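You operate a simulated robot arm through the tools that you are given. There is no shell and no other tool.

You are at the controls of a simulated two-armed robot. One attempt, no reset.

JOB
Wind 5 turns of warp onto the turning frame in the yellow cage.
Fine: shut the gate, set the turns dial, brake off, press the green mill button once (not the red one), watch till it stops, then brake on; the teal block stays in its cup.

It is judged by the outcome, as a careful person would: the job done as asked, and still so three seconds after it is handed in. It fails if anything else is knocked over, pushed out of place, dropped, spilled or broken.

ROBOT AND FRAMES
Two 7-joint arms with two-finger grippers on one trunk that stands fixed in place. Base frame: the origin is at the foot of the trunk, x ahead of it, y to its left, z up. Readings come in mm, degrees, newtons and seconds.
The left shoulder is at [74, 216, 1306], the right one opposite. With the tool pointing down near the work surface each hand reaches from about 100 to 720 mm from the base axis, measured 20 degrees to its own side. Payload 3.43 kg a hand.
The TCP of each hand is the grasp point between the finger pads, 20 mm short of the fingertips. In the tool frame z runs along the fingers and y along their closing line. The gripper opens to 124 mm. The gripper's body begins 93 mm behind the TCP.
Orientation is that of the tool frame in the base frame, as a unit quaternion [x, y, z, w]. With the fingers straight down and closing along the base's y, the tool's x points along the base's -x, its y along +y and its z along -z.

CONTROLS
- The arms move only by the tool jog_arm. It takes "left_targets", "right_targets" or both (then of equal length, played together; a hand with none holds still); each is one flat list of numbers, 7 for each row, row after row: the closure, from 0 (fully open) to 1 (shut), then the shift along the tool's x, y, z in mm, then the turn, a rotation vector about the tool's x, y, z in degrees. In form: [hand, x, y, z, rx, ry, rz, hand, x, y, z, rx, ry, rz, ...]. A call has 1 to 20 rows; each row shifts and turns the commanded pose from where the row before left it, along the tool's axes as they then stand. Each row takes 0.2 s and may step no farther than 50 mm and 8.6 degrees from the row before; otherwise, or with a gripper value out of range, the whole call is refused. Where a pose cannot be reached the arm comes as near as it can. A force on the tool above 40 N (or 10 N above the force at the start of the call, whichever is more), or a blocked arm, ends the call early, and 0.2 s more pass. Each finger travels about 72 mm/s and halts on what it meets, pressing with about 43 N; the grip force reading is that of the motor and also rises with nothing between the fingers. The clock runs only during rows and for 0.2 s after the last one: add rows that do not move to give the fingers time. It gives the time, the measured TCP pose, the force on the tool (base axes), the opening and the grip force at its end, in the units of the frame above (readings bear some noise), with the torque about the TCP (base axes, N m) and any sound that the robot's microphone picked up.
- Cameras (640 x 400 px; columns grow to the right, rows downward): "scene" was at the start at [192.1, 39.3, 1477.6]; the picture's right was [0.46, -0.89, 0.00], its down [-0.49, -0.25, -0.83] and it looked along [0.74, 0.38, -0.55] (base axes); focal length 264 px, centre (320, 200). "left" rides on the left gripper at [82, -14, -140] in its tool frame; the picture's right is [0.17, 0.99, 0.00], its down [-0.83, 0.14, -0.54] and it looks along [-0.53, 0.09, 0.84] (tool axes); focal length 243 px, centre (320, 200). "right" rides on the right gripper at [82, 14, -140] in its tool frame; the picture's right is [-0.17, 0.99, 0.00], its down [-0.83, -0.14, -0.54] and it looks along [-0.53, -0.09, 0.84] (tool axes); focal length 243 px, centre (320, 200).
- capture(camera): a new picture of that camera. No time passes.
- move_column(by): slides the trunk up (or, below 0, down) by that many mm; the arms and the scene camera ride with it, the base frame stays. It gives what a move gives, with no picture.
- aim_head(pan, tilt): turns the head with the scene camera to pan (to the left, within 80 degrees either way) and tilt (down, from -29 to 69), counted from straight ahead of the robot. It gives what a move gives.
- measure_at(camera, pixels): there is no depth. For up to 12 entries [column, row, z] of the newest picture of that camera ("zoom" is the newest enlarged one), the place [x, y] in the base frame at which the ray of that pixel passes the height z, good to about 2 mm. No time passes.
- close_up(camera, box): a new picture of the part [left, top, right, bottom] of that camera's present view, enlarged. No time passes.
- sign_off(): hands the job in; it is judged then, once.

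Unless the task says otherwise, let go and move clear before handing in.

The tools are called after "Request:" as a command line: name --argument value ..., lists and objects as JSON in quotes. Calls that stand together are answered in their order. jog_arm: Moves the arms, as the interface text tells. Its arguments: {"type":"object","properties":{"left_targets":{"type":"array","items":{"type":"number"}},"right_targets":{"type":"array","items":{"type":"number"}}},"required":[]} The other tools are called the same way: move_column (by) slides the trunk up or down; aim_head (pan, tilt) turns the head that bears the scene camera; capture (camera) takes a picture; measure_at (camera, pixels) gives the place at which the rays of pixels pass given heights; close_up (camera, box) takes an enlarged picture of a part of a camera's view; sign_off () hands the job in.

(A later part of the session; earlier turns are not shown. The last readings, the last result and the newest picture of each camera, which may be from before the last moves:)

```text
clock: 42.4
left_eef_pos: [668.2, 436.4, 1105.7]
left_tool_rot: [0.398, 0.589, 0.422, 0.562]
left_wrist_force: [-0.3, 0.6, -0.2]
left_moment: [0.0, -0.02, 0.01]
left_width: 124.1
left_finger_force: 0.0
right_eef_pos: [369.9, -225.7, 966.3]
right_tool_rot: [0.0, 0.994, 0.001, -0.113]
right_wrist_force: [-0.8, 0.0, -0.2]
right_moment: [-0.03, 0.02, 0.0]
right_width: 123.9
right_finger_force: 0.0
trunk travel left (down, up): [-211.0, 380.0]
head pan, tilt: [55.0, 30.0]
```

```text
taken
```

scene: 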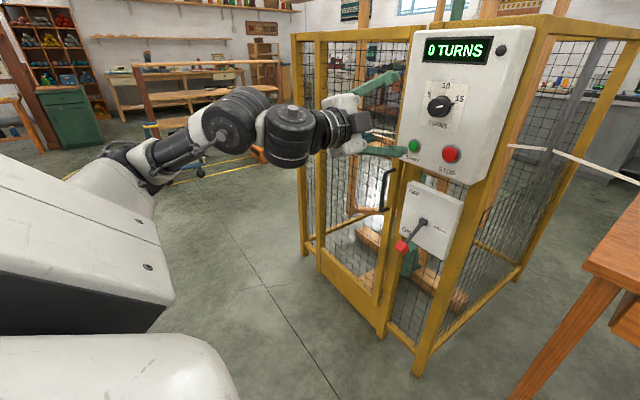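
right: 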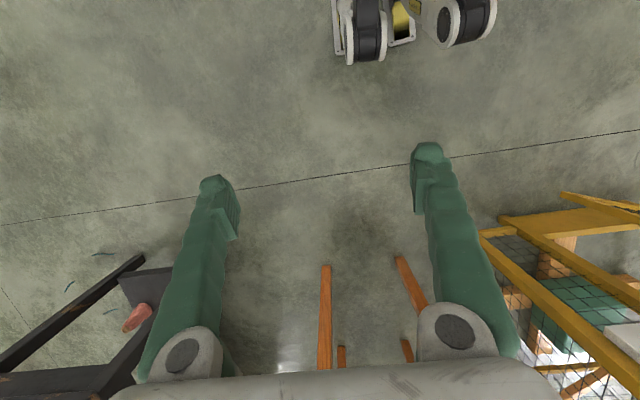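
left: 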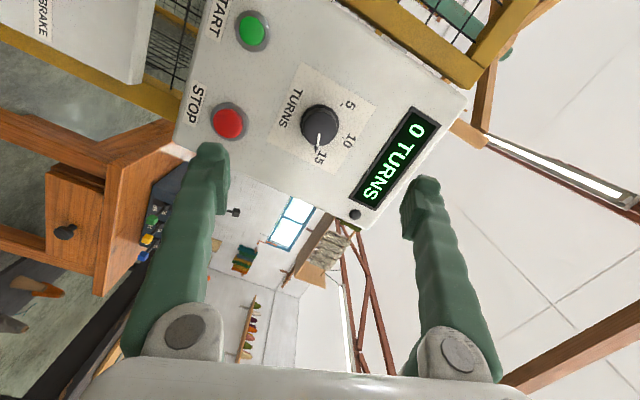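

I compute the knob axis near y≈442, z≈1104. I'll advance 80 mm (tips still ~50 mm short) and re-measure.

Request:
jog_arm --left_targets '[0, 1, 0, 40, 0, 0, 0, 0, 1, 0, 40, 0, 0, 0]'

Request:
capture --camera "left"

Request:
close_up --camera "left" --box '[240, 30, 400, 190]'

Request:
close_up --camera "scene" --box '[360, 60, 500, 180]'

```text
clock: 43.0
left_eef_pos: [748.3, 443.0, 1104.6]
left_tool_rot: [0.398, 0.59, 0.423, 0.561]
left_wrist_force: [-0.4, -0.4, 0.4]
left_moment: [0.0, 0.01, 0.0]
left_width: 124.0
left_finger_force: 0.1
right_eef_pos: [370.5, -225.1, 966.3]
right_tool_rot: [0.001, 0.993, 0.001, -0.114]
right_wrist_force: [0.5, 0.4, 0.7]
right_moment: [0.04, 0.04, 0.02]
right_width: 123.8
right_finger_force: 0.1
trunk travel left (down, up): [-211.0, 380.0]
head pan, tilt: [55.0, 30.0]
```

```text
taken
```

left: 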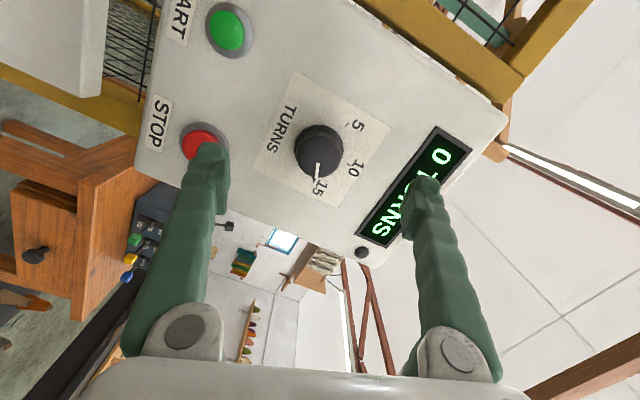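

```text
2.50 times, centred on (320, 110) of left
```

zoom: 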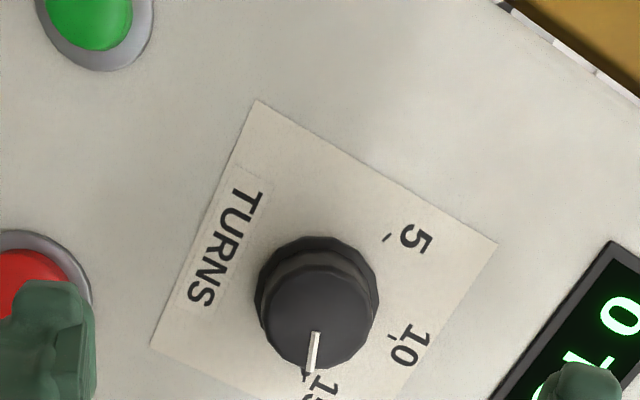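

```text
3.33 times, centred on (430, 120) of scene
```

zoom: 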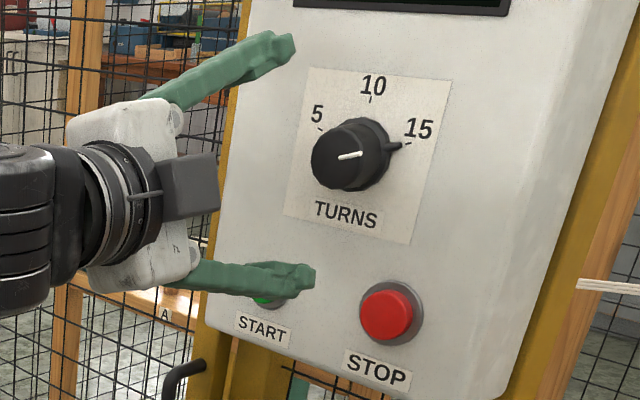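

Intersecting views gives the knob cap at about (830,440,1104). I'll correct the 3° yaw, narrow the gripper so it clears the buttons, and advance 50 mm.

Request:
jog_arm --left_targets '[0.33, -2.8, -1, 0, 0.95, -2.74, 0, 0.33, 0, 0, 25, 0, 0, 0, 0.33, 0, 0, 25, 0, 0, 0]'

Request:
capture --camera "left"

Request:
close_up --camera "left" --box '[200, 80, 440, 240]'

Request:
close_up --camera "scene" --box '[380, 60, 500, 180]'

```text
clock: 43.8
left_eef_pos: [799.2, 440.5, 1105.9]
left_tool_rot: [0.413, 0.579, 0.407, 0.573]
left_wrist_force: [0.8, 0.1, -0.1]
left_moment: [0.02, 0.01, 0.02]
left_width: 83.0
left_finger_force: 0.1
right_eef_pos: [370.1, -224.9, 967.1]
right_tool_rot: [0.0, 0.993, 0.001, -0.114]
right_wrist_force: [0.7, 0.0, -0.8]
right_moment: [0.04, -0.01, 0.01]
right_width: 124.0
right_finger_force: 0.1
trunk travel left (down, up): [-211.0, 380.0]
head pan, tilt: [55.0, 30.0]
```

```text
taken
```

left: 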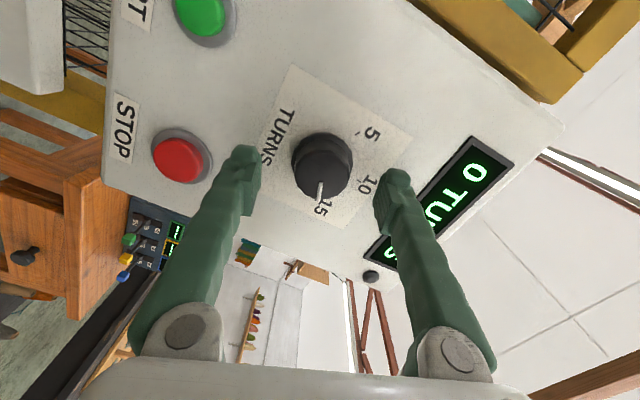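

```text
2.50 times, centred on (320, 160) of left
```

zoom: 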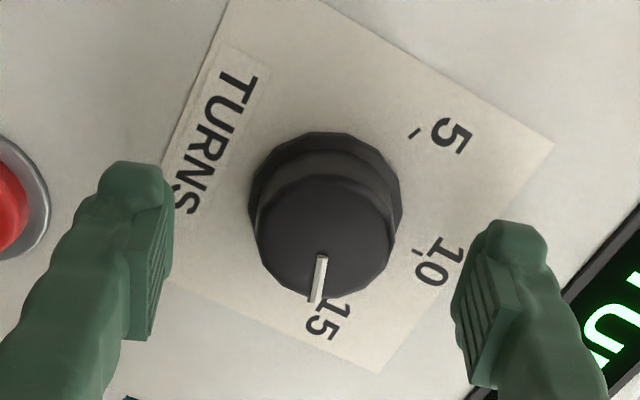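

```text
3.33 times, centred on (440, 120) of scene
```

zoom: 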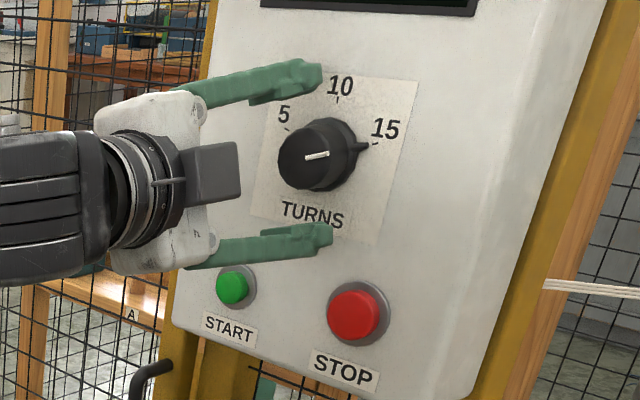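

The knob is centred between the fingers. Advance 23 mm and close to grip.

Request:
jog_arm --left_targets '[0.33, 0, 0, 12, 0, 0, 0, 0.33, 0, 0, 11, 0, 0, 0]'

Request:
close_up --camera "left" --box '[200, 80, 440, 240]'

Request:
close_up --camera "scene" --box '[400, 70, 480, 150]'

```text
clock: 44.4
left_eef_pos: [823.0, 439.0, 1104.1]
left_tool_rot: [0.413, 0.579, 0.408, 0.573]
left_wrist_force: [0.7, -0.8, -0.5]
left_moment: [-0.02, 0.02, 0.01]
left_width: 83.1
left_finger_force: 0.0
right_eef_pos: [370.6, -226.0, 966.9]
right_tool_rot: [0.0, 0.993, 0.001, -0.114]
right_wrist_force: [-1.4, 0.3, -0.1]
right_moment: [0.04, -0.04, 0.0]
right_width: 124.0
right_finger_force: 0.1
trunk travel left (down, up): [-211.0, 380.0]
head pan, tilt: [55.0, 30.0]
```

```text
2.50 times, centred on (320, 160) of left
```

zoom: 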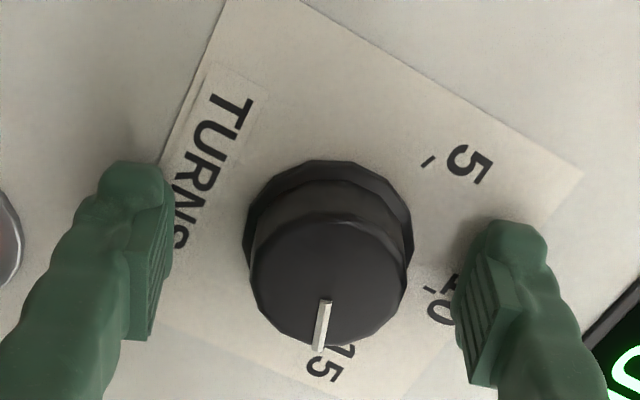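

```text
5.00 times, centred on (440, 110) of scene
```

zoom: 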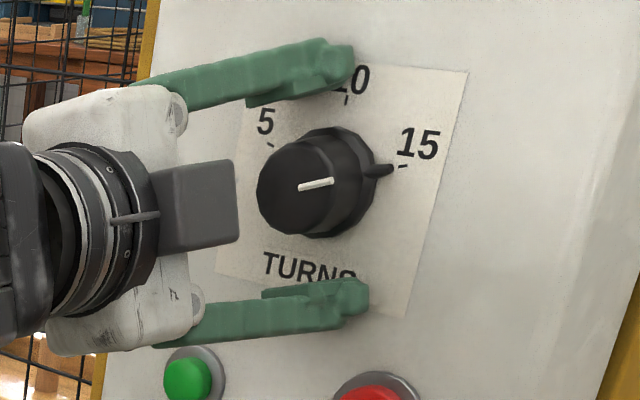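

The cap lies between the pads, centre ~2.5 mm toward +y of the tool. I'll nudge and close the gripper.

Request:
jog_arm --left_targets '[0.4, 0, 2, 1, 0, 0, 0, 1, 0, 0, 0, 0, 0, 0, 1, 0, 0, 0, 0, 0, 0, 1, 0, 0, 0, 0, 0, 0]'

Request:
close_up --camera "left" --box '[200, 80, 440, 240]'

Request:
close_up --camera "scene" --box '[400, 70, 480, 150]'

```text
clock: 45.4
left_eef_pos: [822.2, 439.5, 1106.7]
left_tool_rot: [0.412, 0.58, 0.407, 0.573]
left_wrist_force: [-6.9, 0.2, -2.7]
left_moment: [-0.02, -0.1, 0.18]
left_width: 43.5
left_finger_force: 44.8
right_eef_pos: [369.9, -226.1, 967.2]
right_tool_rot: [0.0, 0.993, 0.001, -0.115]
right_wrist_force: [-0.4, 0.0, 0.0]
right_moment: [0.02, 0.01, -0.05]
right_width: 124.0
right_finger_force: 0.0
trunk travel left (down, up): [-211.0, 380.0]
head pan, tilt: [55.0, 30.0]
```

```text
2.50 times, centred on (320, 160) of left
```

zoom: 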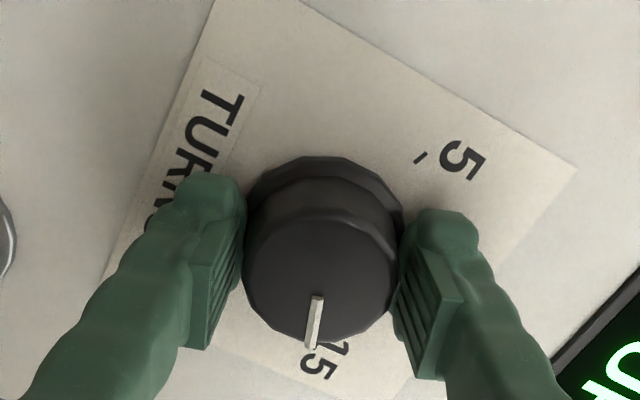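

```text
5.00 times, centred on (440, 110) of scene
```

zoom: 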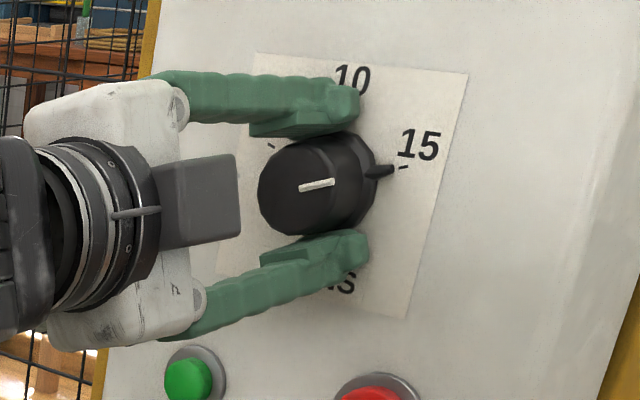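

Knob gripped (43.5 mm). Rotating counter-clockwise 40° to begin.

Request:
jog_arm --left_targets '[1, 0, 0, 0, 0, 0, -8, 1, 0, 0, 0, 0, 0, -8, 1, 0, 0, 0, 0, 0, -8, 1, 0, 0, 0, 0, 0, -8, 1, 0, 0, 0, 0, 0, -8]'

Request:
close_up --camera "scene" --box '[400, 70, 480, 150]'

```text
clock: 46.6
left_eef_pos: [822.2, 440.1, 1105.9]
left_tool_rot: [0.187, 0.685, 0.188, 0.679]
left_wrist_force: [0.3, 7.3, 8.8]
left_moment: [0.03, -0.42, -0.11]
left_width: 42.6
left_finger_force: 45.0
right_eef_pos: [369.0, -224.7, 967.3]
right_tool_rot: [0.001, 0.993, 0.0, -0.114]
right_wrist_force: [0.3, 0.3, -0.3]
right_moment: [0.01, 0.02, -0.02]
right_width: 124.0
right_finger_force: 0.1
trunk travel left (down, up): [-211.0, 380.0]
head pan, tilt: [55.0, 30.0]
```

```text
5.00 times, centred on (440, 110) of scene
```

zoom: 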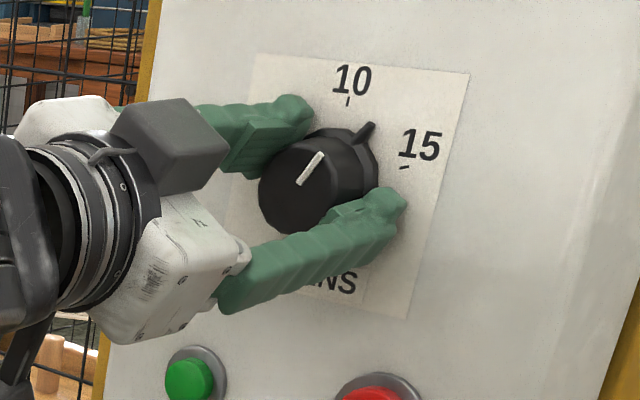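

The knob turned 40°. Continue 48° more.

Request:
jog_arm --left_targets '[1, 0, 0, 0, 0, 0, -8, 1, 0, 0, 0, 0, 0, -8, 1, 0, 0, 0, 0, 0, -8, 1, 0, 0, 0, 0, 0, -8, 1, 0, 0, 0, 0, 0, -8, 1, 0, 0, 0, 0, 0, -8]'

Request:
close_up --camera "scene" --box '[400, 70, 480, 150]'

Request:
capture --camera "scene"

```text
clock: 48.0
left_eef_pos: [820.7, 442.1, 1106.0]
left_tool_rot: [-0.109, 0.701, -0.106, 0.696]
left_wrist_force: [7.6, 19.6, 17.3]
left_moment: [0.02, -0.24, -0.03]
left_width: 42.2
left_finger_force: 44.5
right_eef_pos: [369.5, -223.5, 966.8]
right_tool_rot: [-0.001, 0.993, 0.0, -0.114]
right_wrist_force: [0.0, -0.9, 0.2]
right_moment: [0.01, 0.03, -0.01]
right_width: 124.0
right_finger_force: 0.1
trunk travel left (down, up): [-211.0, 380.0]
head pan, tilt: [55.0, 30.0]
```

```text
5.00 times, centred on (440, 110) of scene
```

zoom: 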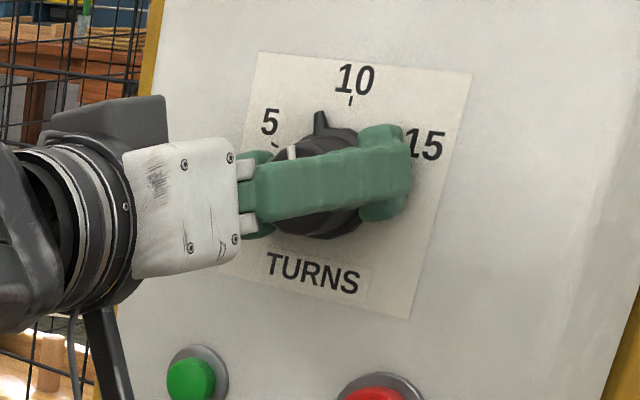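

```text
taken
```

scene: 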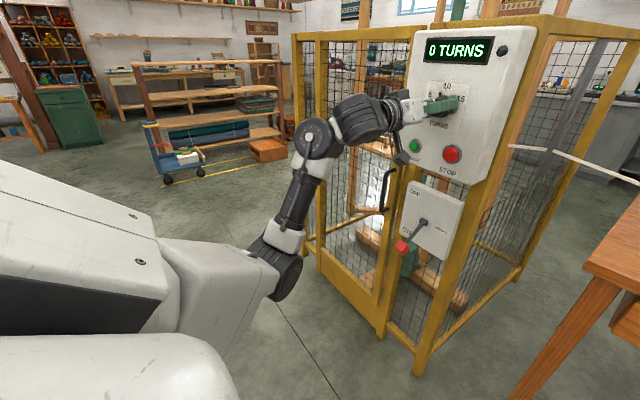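

Lateral force is building (≈26 N), so I'll shift the tool a few mm to relieve it, then turn 40° more.

Request:
jog_arm --left_targets '[1, -3.5, 2, 1, 0, 0, 0, 1, 0, 0, 0, 0, 0, -8, 1, 0, 0, 0, 0, 0, -8, 1, 0, 0, 0, 0, 0, -8]'

Request:
close_up --camera "scene" --box '[400, 70, 480, 150]'

```text
clock: 49.0
left_eef_pos: [821.8, 441.5, 1105.7]
left_tool_rot: [-0.251, 0.667, -0.248, 0.656]
left_wrist_force: [-33.3, 2.6, -16.4]
left_moment: [0.01, 0.16, 0.14]
left_width: 42.0
left_finger_force: 44.9
right_eef_pos: [366.2, -224.1, 967.3]
right_tool_rot: [0.0, 0.994, 0.0, -0.113]
right_wrist_force: [-0.1, -0.3, 0.1]
right_moment: [0.03, 0.05, -0.03]
right_width: 123.9
right_finger_force: 0.1
trunk travel left (down, up): [-211.0, 380.0]
head pan, tilt: [55.0, 30.0]
```

```text
5.00 times, centred on (440, 110) of scene
```

zoom: 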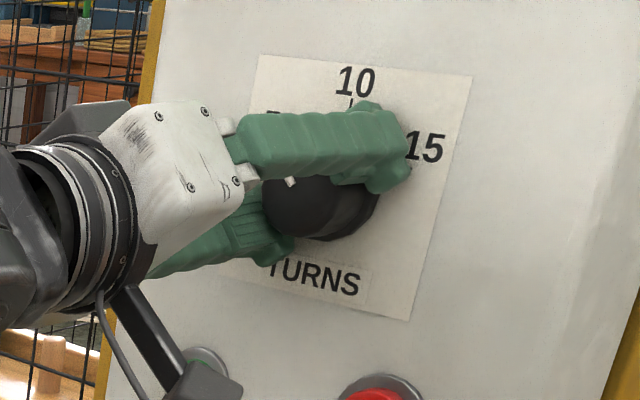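

Force is now mostly −x (33 N), so I'll ease back 1.5 mm, then turn a further 24° and look.

Request:
jog_arm --left_targets '[1, 1.5, 1.3, -2, 0, 0, 0, 1, 0, 0, 0, 0, 0, -8, 1, 0, 0, 0, 0, 0, -8, 1, 0, 0, 0, 0, 0, -8]'

Request:
close_up --camera "scene" --box '[400, 70, 480, 150]'

Request:
capture --camera "left"

```text
clock: 50.0
left_eef_pos: [820.7, 442.4, 1105.8]
left_tool_rot: [-0.382, 0.6, -0.379, 0.592]
left_wrist_force: [-9.3, -2.7, -10.4]
left_moment: [0.71, 0.03, -0.14]
left_width: 42.1
left_finger_force: 44.9
right_eef_pos: [369.5, -226.9, 965.7]
right_tool_rot: [0.0, 0.993, 0.001, -0.114]
right_wrist_force: [-0.4, 0.0, 0.3]
right_moment: [-0.02, 0.01, 0.0]
right_width: 123.8
right_finger_force: 0.1
trunk travel left (down, up): [-211.0, 380.0]
head pan, tilt: [55.0, 30.0]
```

```text
5.00 times, centred on (440, 110) of scene
```

zoom: 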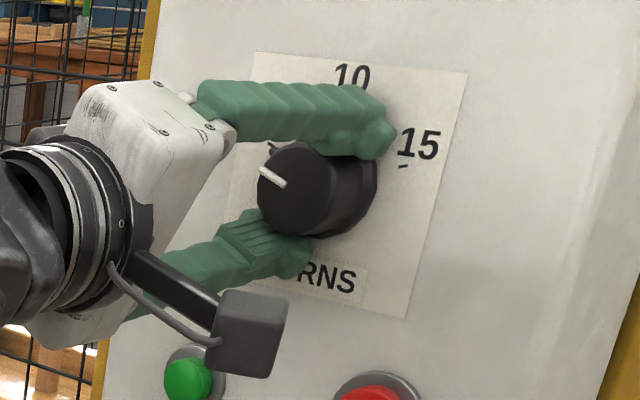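

```text
taken
```

left: 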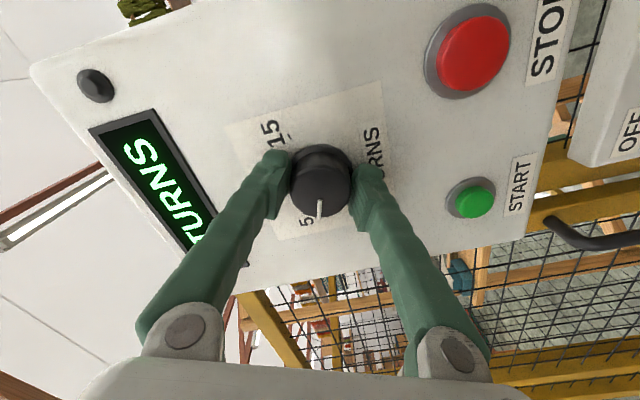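

A torque of 0.7 N·m has appeared, perhaps the dial's end stop. Let me read the pointer closely.

Request:
close_up --camera "left" --box '[260, 120, 380, 240]'

Request:
jog_arm --left_targets '[1, 0, 0, 0, 0, 0, 0]'

```text
3.33 times, centred on (320, 180) of left
```

zoom: 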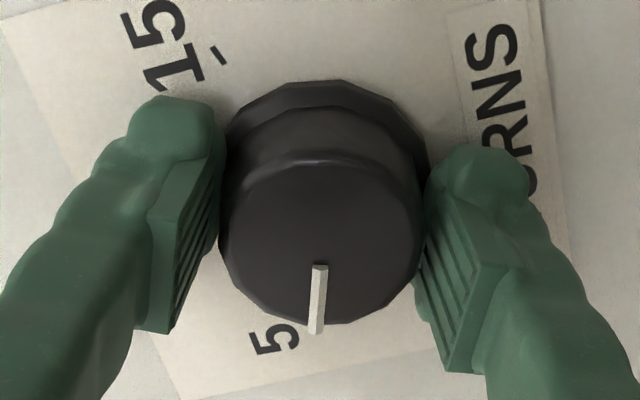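

```text
clock: 50.4
left_eef_pos: [821.4, 442.3, 1105.3]
left_tool_rot: [-0.383, 0.6, -0.379, 0.592]
left_wrist_force: [-10.7, -3.8, -11.2]
left_moment: [0.57, 0.13, -0.3]
left_width: 41.9
left_finger_force: 45.4
right_eef_pos: [370.5, -225.6, 967.2]
right_tool_rot: [0.0, 0.993, 0.001, -0.115]
right_wrist_force: [-0.9, 0.2, 0.1]
right_moment: [0.0, 0.01, 0.02]
right_width: 123.9
right_finger_force: 0.0
trunk travel left (down, up): [-211.0, 380.0]
head pan, tilt: [55.0, 30.0]
```

Relation of the white line to the hand is nearly unchanged (little slip). I'll open, back off 60 mm, and read the pointer against the tick.

Request:
jog_arm --left_targets '[0.35, 0, 0, 0, 0, 0, 0, 0.35, 0, 0, 0, 0, 0, 0, 0.35, 0, 0, -30, 0, 0, 0, 0.35, 0, 0, -35, 0, 0, 0]'

Request:
close_up --camera "left" --box '[260, 90, 380, 210]'

Request:
close_up --camera "scene" --box '[400, 70, 480, 150]'

```text
clock: 51.4
left_eef_pos: [757.7, 444.1, 1107.4]
left_tool_rot: [-0.381, 0.6, -0.379, 0.592]
left_wrist_force: [-0.5, 0.0, 0.7]
left_moment: [-0.01, -0.01, -0.04]
left_width: 80.7
left_finger_force: 0.0
right_eef_pos: [369.3, -225.3, 967.1]
right_tool_rot: [0.0, 0.994, -0.001, -0.113]
right_wrist_force: [-0.5, 0.6, 0.0]
right_moment: [-0.05, -0.04, -0.04]
right_width: 124.0
right_finger_force: 0.1
trunk travel left (down, up): [-211.0, 380.0]
head pan, tilt: [55.0, 30.0]
```

```text
3.33 times, centred on (320, 150) of left
```

zoom: 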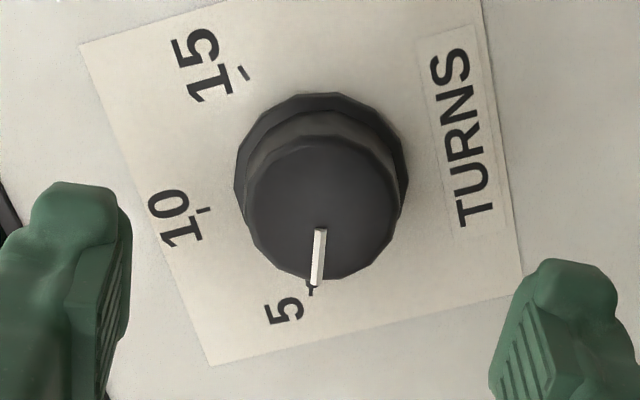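

```text
5.00 times, centred on (440, 110) of scene
```

zoom: 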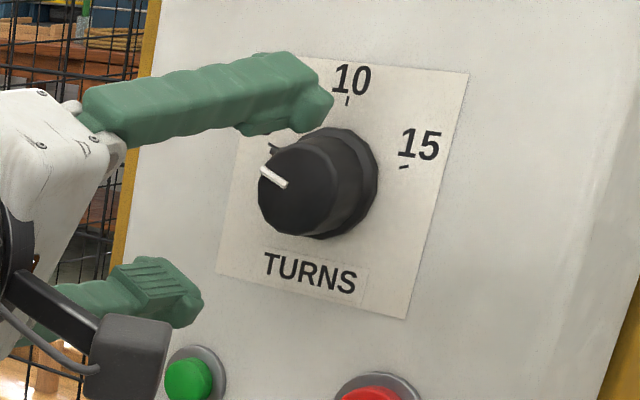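

The nub seems to point at the 5 tick (zoom px ~310,290). I'll zoom further to check precisely.

Request:
close_up --camera "left" --box '[300, 155, 340, 195]'

Request:
close_up --camera "scene" --box '[425, 90, 455, 120]'

```text
10.00 times, centred on (320, 175) of left
```

zoom: 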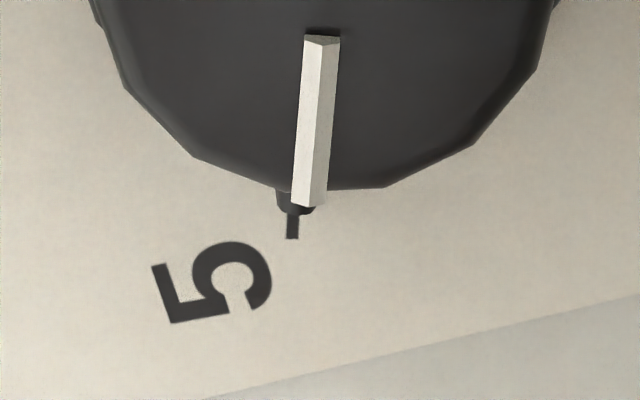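

```text
13.33 times, centred on (440, 105) of scene
```

zoom: 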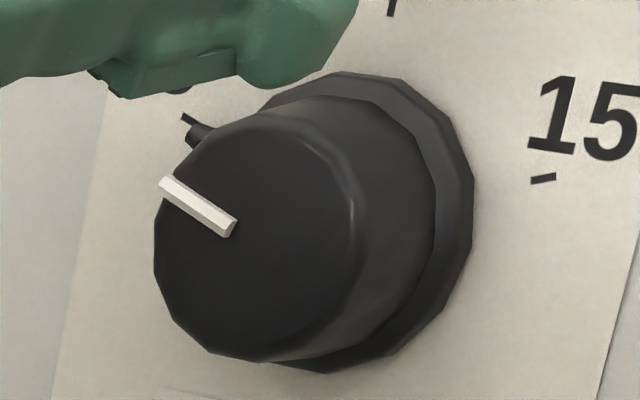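

The pointer nub aligns with the 5 tick. Next the brake: I'll retreat and unroll the hand, then lower the column.

Request:
jog_arm --left_targets '[0.35, 0, 0, -40, 0, 0, 0, 0.35, 0, 0, -40, 0, 0, 0, 0.35, 0, 0, 0, 0, 0, 8.1, 0.35, 0, 0, 0, 0, 0, 8.1, 0.35, 0, 0, 0, 0, 0, 8.1, 0.35, 0, 0, 0, 0, 0, 8.1, 0.35, 0, 0, 0, 0, 0, 8.1, 0.35, 0, 0, 0, 0, 0, 8.1, 0.35, 0, 0, 0, 0, 0, 8.1, 0.35, 0, 0, 0, 0, 0, 8.1]'

Request:
capture --camera "scene"

```text
clock: 53.6
left_eef_pos: [676.6, 442.6, 1109.3]
left_tool_rot: [-0.001, 0.711, -0.001, 0.703]
left_wrist_force: [1.1, 0.1, 0.3]
left_moment: [0.03, -0.01, 0.0]
left_width: 80.8
left_finger_force: 0.0
right_eef_pos: [369.7, -224.8, 967.7]
right_tool_rot: [0.001, 0.993, 0.001, -0.114]
right_wrist_force: [0.2, 0.1, 0.0]
right_moment: [0.0, 0.01, -0.01]
right_width: 124.0
right_finger_force: 0.1
trunk travel left (down, up): [-211.0, 380.0]
head pan, tilt: [55.0, 30.0]
```

```text
taken
```

scene: 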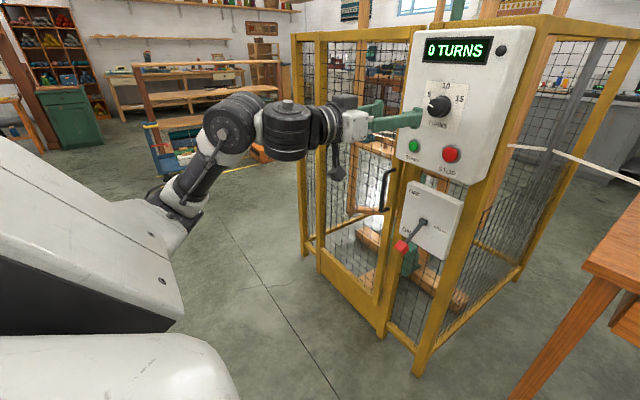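

Clear. Lowering the column by 200 mm for a comfortable reach to the brake (z≈710) and START (z≈993).

Request:
move_column --by -200

Request:
capture --camera "scene"

Request:
capture --camera "left"

```text
clock: 55.8
left_eef_pos: [676.5, 443.6, 907.7]
left_tool_rot: [-0.002, 0.71, -0.002, 0.704]
left_wrist_force: [-0.5, -0.7, 0.9]
left_moment: [0.02, 0.03, 0.02]
left_width: 80.5
left_finger_force: 0.0
right_eef_pos: [408.6, -223.8, 736.9]
right_tool_rot: [0.0, 0.985, 0.001, -0.175]
right_wrist_force: [0.3, 0.3, -0.6]
right_moment: [-0.01, -0.02, 0.0]
right_width: 124.0
right_finger_force: 0.1
trunk travel left (down, up): [-11.0, 580.0]
head pan, tilt: [55.0, 30.0]
```

```text
taken
```

scene: 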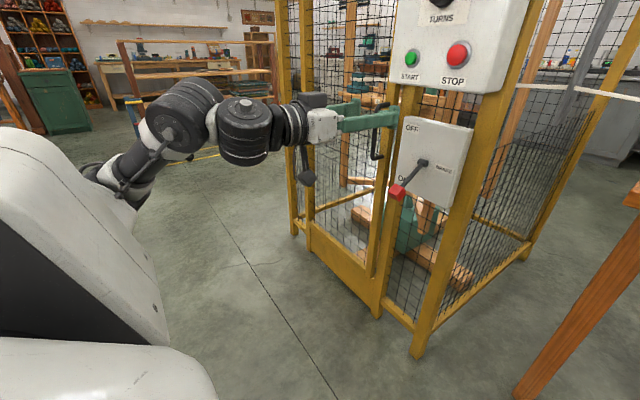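

```text
taken
```

left: 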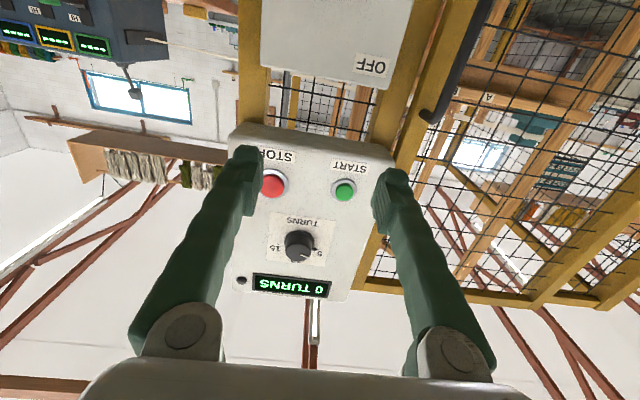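

Now lower the hand 150 mm to look at the brake lever from the hand camera.

Request:
jog_arm --left_targets '[0.35, 38, 0, 0, 0, 0, 0, 0.35, 38, 0, 0, 0, 0, 0, 0.35, 38, 0, 0, 0, 0, 0, 0.35, 38, 0, 0, 0, 0, 0]'

Request:
capture --camera "scene"

Request:
capture --camera "left"

Request:
measure_at --camera "scene" --pixels '[[397, 192, 700], [397, 192, 750], [423, 163, 750], [423, 163, 800]]'

```text
clock: 56.8
left_eef_pos: [672.8, 444.9, 757.9]
left_tool_rot: [-0.003, 0.711, -0.001, 0.703]
left_wrist_force: [0.1, -0.1, 0.0]
left_moment: [0.0, 0.0, -0.02]
left_width: 80.7
left_finger_force: 0.1
left hand out of reach, approached as far as the arm can: row 1
right_eef_pos: [408.2, -224.4, 735.9]
right_tool_rot: [0.0, 0.985, 0.001, -0.175]
right_wrist_force: [-0.5, -0.3, -0.1]
right_moment: [-0.02, 0.04, -0.02]
right_width: 123.7
right_finger_force: 0.1
trunk travel left (down, up): [-11.0, 580.0]
head pan, tilt: [55.0, 30.0]
```

```text
taken
```

scene: 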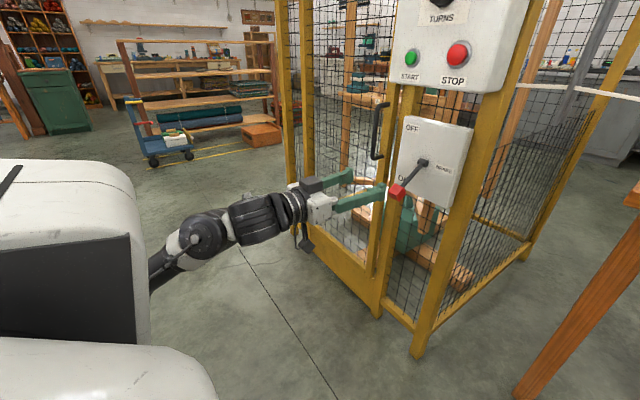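

```text
taken
```

left: 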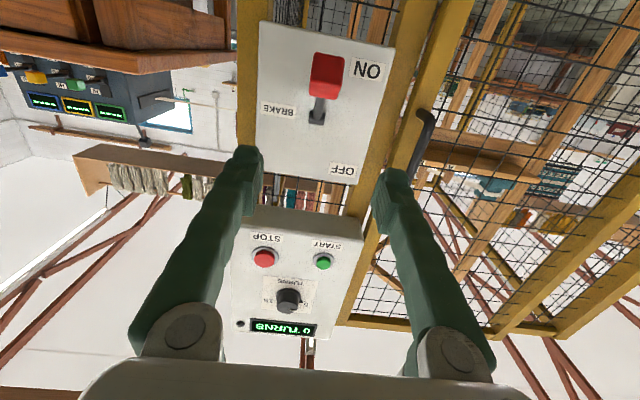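

```text
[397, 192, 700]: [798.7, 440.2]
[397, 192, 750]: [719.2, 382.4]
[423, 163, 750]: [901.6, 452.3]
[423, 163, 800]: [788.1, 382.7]
```

Triangulation puts the red brake knob at ≈(797,440,698) and its pivot at ≈(880,441,757), so the lever swings up to about z≈816 for OFF. I'll lower to knob height, approach, and check.

Request:
jog_arm --left_targets '[0.35, 30, -2, 0, 0, 0, 0, 0.35, 30, -2.5, 0, 0, 0, 0, 0.35, 0, 0, 30, 0, 0, 0, 0.35, 0, 0, 30, 0, 0, 0]'

Request:
capture --camera "left"

Request:
close_up --camera "scene" --box '[330, 120, 470, 240]'

```text
clock: 57.8
left_eef_pos: [734.2, 441.7, 695.5]
left_tool_rot: [-0.001, 0.711, -0.002, 0.703]
left_wrist_force: [-0.4, 0.4, -0.3]
left_moment: [0.01, 0.0, 0.0]
left_width: 80.4
left_finger_force: 0.0
right_eef_pos: [409.6, -224.2, 736.2]
right_tool_rot: [0.0, 0.984, 0.002, -0.176]
right_wrist_force: [0.5, 0.0, 0.3]
right_moment: [-0.01, -0.01, 0.01]
right_width: 124.0
right_finger_force: 0.1
trunk travel left (down, up): [-11.0, 580.0]
head pan, tilt: [55.0, 30.0]
```

```text
taken
```

left: 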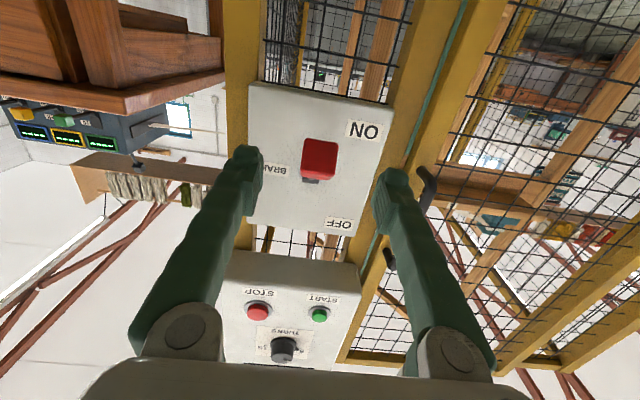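

```text
3.33 times, centred on (400, 180) of scene
```

zoom: 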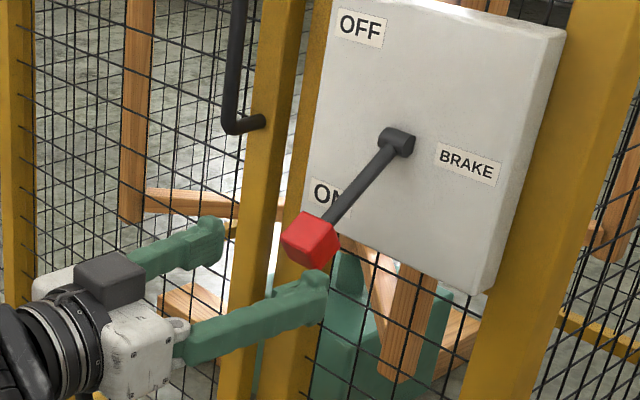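

Aligned (knob at px 319,160). Advance 60 mm and grip.

Request:
jog_arm --left_targets '[0.35, 0, 0, 30, 0, 0, 0, 0.35, 0, 0, 30, 0, 0, 0]'

Request:
close_up --camera "scene" --box '[330, 120, 470, 240]'

Request:
capture --camera "left"

```text
clock: 58.4
left_eef_pos: [796.1, 438.8, 697.7]
left_tool_rot: [-0.002, 0.712, -0.002, 0.702]
left_wrist_force: [0.6, -0.6, 0.1]
left_moment: [-0.02, -0.02, 0.0]
left_width: 80.4
left_finger_force: 0.1
right_eef_pos: [408.9, -225.4, 735.7]
right_tool_rot: [0.0, 0.984, 0.002, -0.176]
right_wrist_force: [0.4, -0.2, 0.0]
right_moment: [0.0, -0.02, 0.02]
right_width: 124.2
right_finger_force: 0.1
trunk travel left (down, up): [-11.0, 580.0]
head pan, tilt: [55.0, 30.0]
```

```text
3.33 times, centred on (400, 180) of scene
```

zoom: 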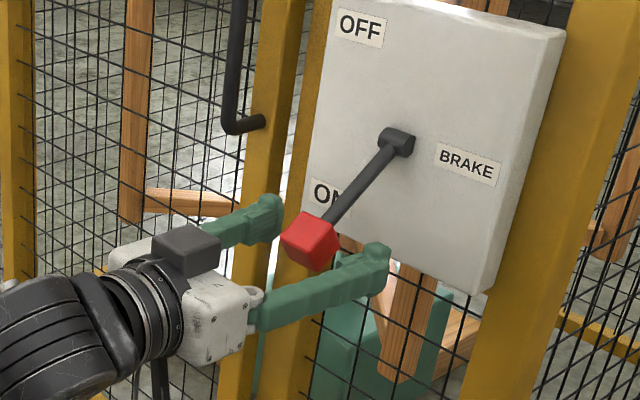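

```text
taken
```

left: 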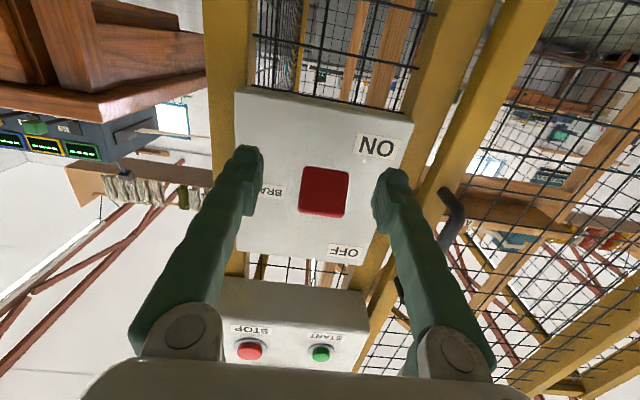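

Knob's front face is about at the TCP plane; I'll go 8 mm deeper and close.

Request:
jog_arm --left_targets '[0.4, 0, 1, 8, 0, 0, 0, 1, 0, 0, 0, 0, 0, 0, 1, 0, 0, 0, 0, 0, 0, 1, 0, 0, 0, 0, 0, 0]'

Request:
close_up --camera "scene" --box '[330, 120, 470, 240]'

```text
clock: 59.4
left_eef_pos: [803.4, 440.7, 697.5]
left_tool_rot: [-0.003, 0.711, -0.001, 0.703]
left_wrist_force: [4.1, 3.4, 0.9]
left_moment: [0.07, 0.14, 0.09]
left_width: 29.4
left_finger_force: 45.4
right_eef_pos: [409.2, -225.2, 737.2]
right_tool_rot: [0.001, 0.984, 0.001, -0.177]
right_wrist_force: [-0.3, 0.1, 0.3]
right_moment: [-0.01, 0.0, 0.02]
right_width: 123.8
right_finger_force: 0.1
trunk travel left (down, up): [-11.0, 580.0]
head pan, tilt: [55.0, 30.0]
```

```text
3.33 times, centred on (400, 180) of scene
```

zoom: 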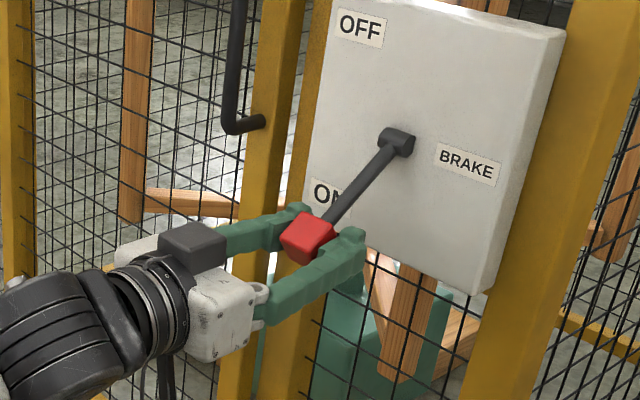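

Knob gripped (29 mm). Now swing the lever up along its arc about the pivot, first half.

Request:
jog_arm --left_targets '[1, -6, 0, -4, 0, 0, 0, 1, -6, 0, -4, 0, 0, 0, 1, -7.5, 0, -3.5, 0, 0, 0, 1, -7.5, 0, -3.5, 0, 0, 0, 1, -8, 0, -2, 0, 0, 0, 1, -8, 0, -2, 0, 0, 0, 1, -8, 0, -1, 0, 0, 0, 1, -8, 0, 0, 0, 0, 0]'

Request:
close_up --camera "scene" --box '[330, 100, 470, 220]'

```text
clock: 61.2
left_eef_pos: [782.5, 441.1, 755.9]
left_tool_rot: [-0.003, 0.712, -0.002, 0.703]
left_wrist_force: [-5.0, -5.1, -14.0]
left_moment: [0.0, 1.28, -0.03]
left_width: 29.5
left_finger_force: 44.6
right_eef_pos: [410.9, -225.1, 734.5]
right_tool_rot: [0.0, 0.984, 0.002, -0.177]
right_wrist_force: [-0.6, -0.3, -0.8]
right_moment: [-0.01, 0.0, -0.01]
right_width: 124.2
right_finger_force: 0.0
trunk travel left (down, up): [-11.0, 580.0]
head pan, tilt: [55.0, 30.0]
```

```text
3.33 times, centred on (400, 160) of scene
```

zoom: 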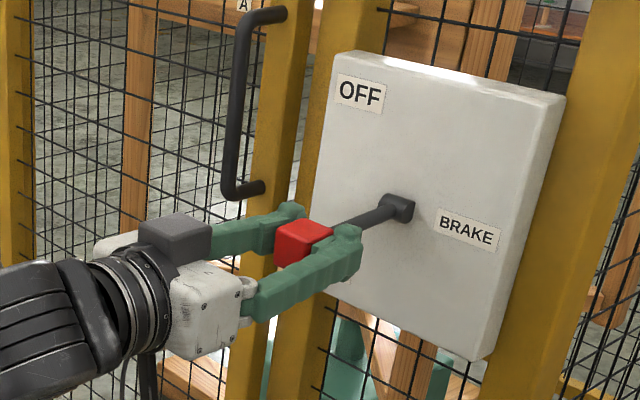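

The lever is following well (now horizontal, 14 N). Second half of the arc.

Request:
jog_arm --left_targets '[1, -8, 0, 0, 0, 0, 0, 1, -8, 0, 1, 0, 0, 0, 1, -8, 0, 2, 0, 0, 0, 1, -8, 0, 2, 0, 0, 0, 1, -7.5, 0, 3.5, 0, 0, 0, 1, -7.5, 0, 3.5, 0, 0, 0, 1, -6, 0, 4, 0, 0, 0, 1, -6, 0, 4, 0, 0, 0]'

Request:
close_up --camera "scene" --box '[330, 80, 470, 200]'

```text
clock: 62.2
left_eef_pos: [790.0, 442.9, 778.7]
left_tool_rot: [-0.003, 0.716, -0.002, 0.698]
left_wrist_force: [37.1, -0.9, -2.2]
left_moment: [0.03, -0.42, 0.1]
left_width: 25.1
left_finger_force: 45.5
right_eef_pos: [410.3, -225.0, 735.0]
right_tool_rot: [0.001, 0.984, 0.002, -0.179]
right_wrist_force: [0.1, 0.4, -0.7]
right_moment: [0.02, -0.01, 0.02]
right_width: 124.0
right_finger_force: 0.0
trunk travel left (down, up): [-11.0, 580.0]
head pan, tilt: [55.0, 30.0]
stopped in row 5 (left hand): the force on the tool passed its limit at 42 N (the readings are from after the stop); the commanded pose is now the measured one
```

```text
3.33 times, centred on (400, 140) of scene
```

zoom: 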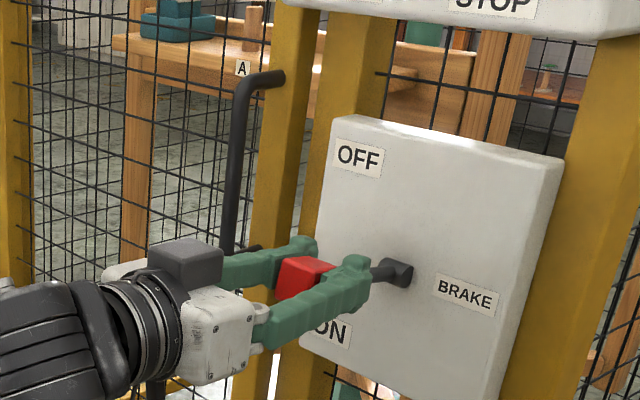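

The tool is being pulled toward the panel (+37 N) and the grip width fell to 25 mm: the grip has shifted on the knob. Checking the hand view.

Request:
capture --camera "left"

Request:
close_up --camera "scene" --box '[370, 130, 430, 180]'

```text
taken
```

left: 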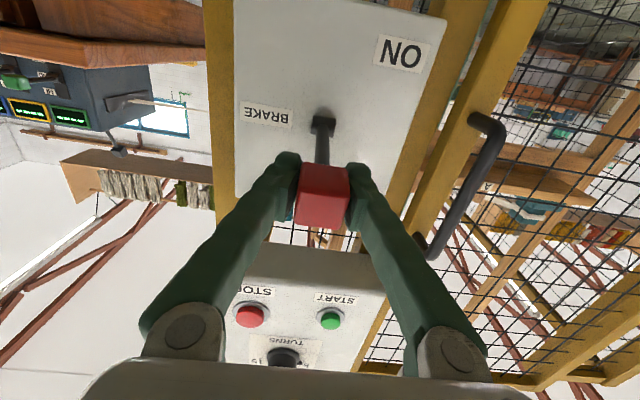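

```text
8.00 times, centred on (400, 155) of scene
```

zoom: 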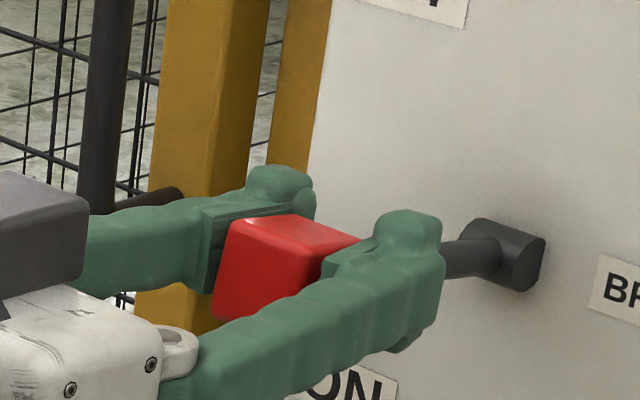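

I'll release gently and see where the lever rests before regripping.

Request:
jog_arm --left_targets '[0.4, 0, 0, 0, 0, 0, 0, 0.4, 0, 0, 0, 0, 0, 0]'

Request:
capture --camera "left"

Request:
close_up --camera "scene" --box '[360, 120, 440, 190]'

```text
clock: 62.8
left_eef_pos: [787.2, 441.1, 784.8]
left_tool_rot: [-0.003, 0.714, -0.001, 0.7]
left_wrist_force: [-0.2, 0.6, 1.1]
left_moment: [0.0, 0.01, -0.01]
left_width: 74.6
left_finger_force: 0.0
right_eef_pos: [407.8, -224.5, 736.2]
right_tool_rot: [0.0, 0.984, 0.002, -0.175]
right_wrist_force: [-0.2, 0.0, -0.1]
right_moment: [0.0, -0.01, -0.02]
right_width: 124.0
right_finger_force: 0.0
trunk travel left (down, up): [-11.0, 580.0]
head pan, tilt: [55.0, 30.0]
```

```text
taken
```

left: 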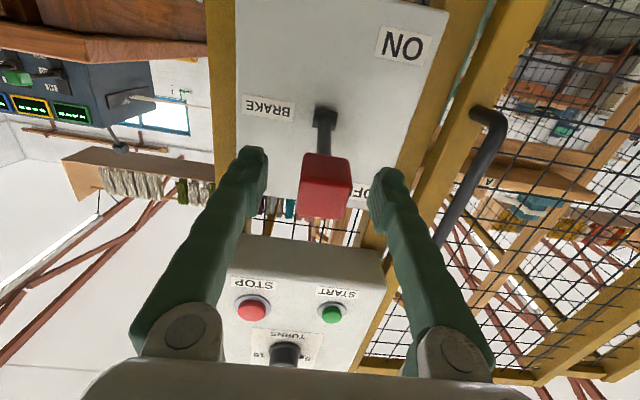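

```text
5.71 times, centred on (400, 155) of scene
```

zoom: 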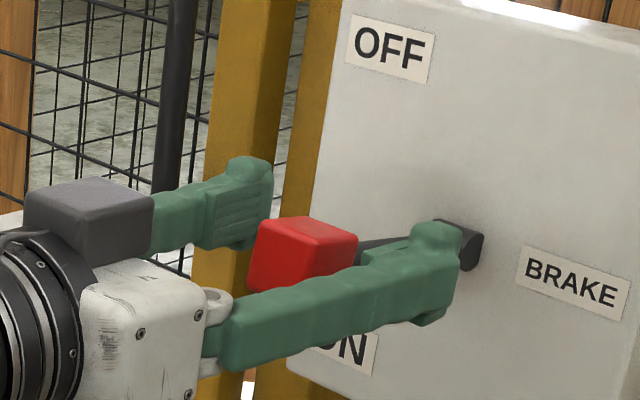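

The lever rests ~12° above horizontal. Rather than regrip, I'll push it up from beneath with shut fingers: retreat, close, lower, slide under the knob.

Request:
jog_arm --left_targets '[0.4, 0, 0, -35, 0, 0, 0, 0.4, 0, 0, -35, 0, 0, 0, 1, 20, 0, 0, 0, 0, 0, 1, 20, 0, 0, 0, 0, 0, 1, 17, 0, 0, 0, 0, 0, 1, 0, 0, 0, 0, 0, 0, 1, 0, 0, 30, 0, 0, 0]'

Request:
capture --camera "left"

Request:
close_up --camera "scene" --box '[350, 120, 450, 200]'

```text
clock: 64.4
left_eef_pos: [745.6, 441.1, 728.5]
left_tool_rot: [-0.001, 0.713, -0.003, 0.701]
left_wrist_force: [0.6, -0.1, -0.3]
left_moment: [0.01, -0.02, 0.01]
left_width: 0.1
left_finger_force: 34.5
right_eef_pos: [409.5, -224.8, 735.8]
right_tool_rot: [0.001, 0.984, 0.003, -0.176]
right_wrist_force: [-1.3, 0.1, -0.3]
right_moment: [-0.02, -0.01, -0.01]
right_width: 123.7
right_finger_force: 0.1
trunk travel left (down, up): [-11.0, 580.0]
head pan, tilt: [55.0, 30.0]
```

```text
taken
```

left: 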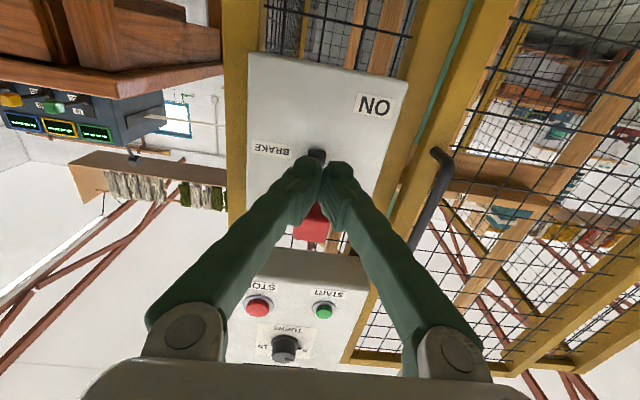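

```text
5.00 times, centred on (400, 160) of scene
```

zoom: 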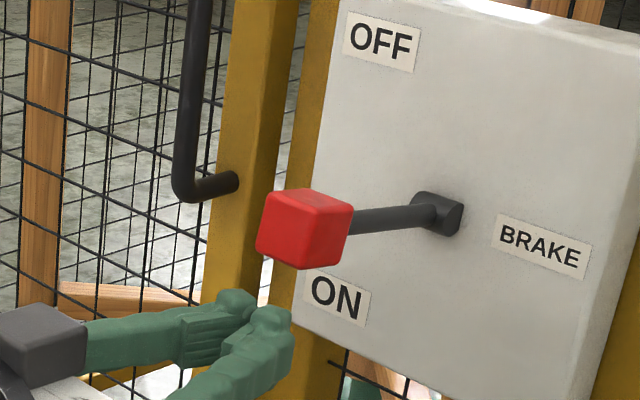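

The knob is above and ahead of the shut fingertips. Slide forward 30 mm under it, then push up.

Request:
jog_arm --left_targets '[1, 0, 0, 30, 0, 0, 0, 1, -8, 0, 0, 0, 0, 0, 1, -8, 0, 0, 0, 0, 0, 1, -8, 0, 0, 0, 0, 0, 1, -8, 0, 0, 0, 0, 0, 1, -8, 0, 0, 0, 0, 0, 1, -8, 0, 1, 0, 0, 0]'

Request:
close_up --camera "scene" --box '[350, 100, 450, 180]'

```text
clock: 66.0
left_eef_pos: [777.0, 441.2, 776.0]
left_tool_rot: [-0.003, 0.714, -0.001, 0.7]
left_wrist_force: [0.0, 0.6, -0.5]
left_moment: [0.0, -0.05, -0.02]
left_width: 0.1
left_finger_force: 34.1
right_eef_pos: [408.6, -225.4, 736.5]
right_tool_rot: [0.0, 0.984, 0.002, -0.176]
right_wrist_force: [-0.3, -0.5, -0.2]
right_moment: [0.02, -0.01, -0.01]
right_width: 123.9
right_finger_force: 0.0
trunk travel left (down, up): [-11.0, 580.0]
head pan, tilt: [55.0, 30.0]
```

```text
5.00 times, centred on (400, 140) of scene
```

zoom: 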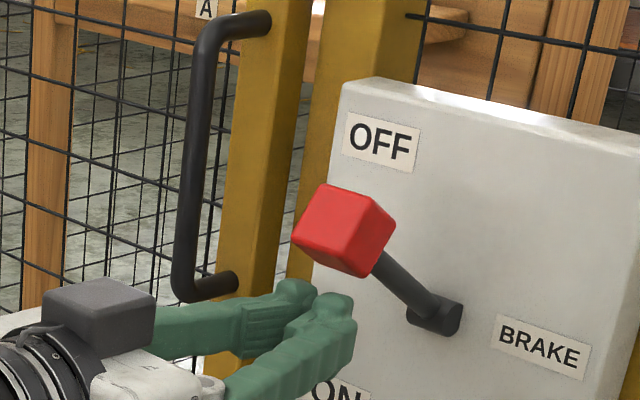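

The lever has jumped up toward OFF, clear of my fingers. I'll push up a bit more to check that it is at its stop.

Request:
jog_arm --left_targets '[1, -8, 0, 0, 0, 0, 0, 1, -7, 0, 0, 0, 0, 0, 1, -6, 0, 0, 0, 0, 0]'

Request:
close_up --camera "scene" --box '[350, 100, 450, 180]'

```text
clock: 66.8
left_eef_pos: [778.5, 440.3, 790.6]
left_tool_rot: [0.0, 0.716, -0.002, 0.698]
left_wrist_force: [-21.3, -0.5, -17.9]
left_moment: [0.09, -0.07, 0.02]
left_width: 5.8
left_finger_force: 34.7
right_eef_pos: [408.4, -224.8, 735.9]
right_tool_rot: [-0.001, 0.984, 0.001, -0.176]
right_wrist_force: [-0.5, -0.1, 0.7]
right_moment: [-0.02, 0.03, 0.02]
right_width: 123.8
right_finger_force: 0.0
trunk travel left (down, up): [-11.0, 580.0]
head pan, tilt: [55.0, 30.0]
```

```text
5.00 times, centred on (400, 140) of scene
```

zoom: 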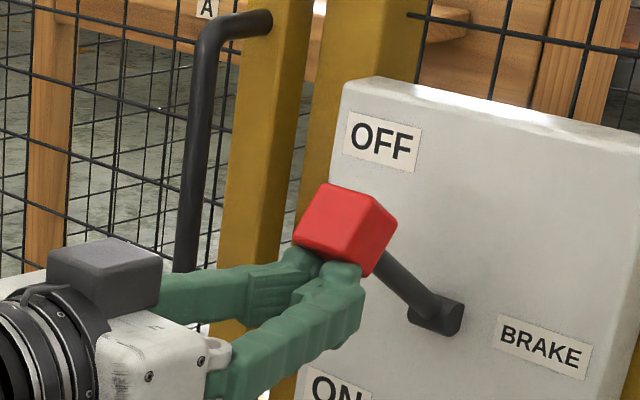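

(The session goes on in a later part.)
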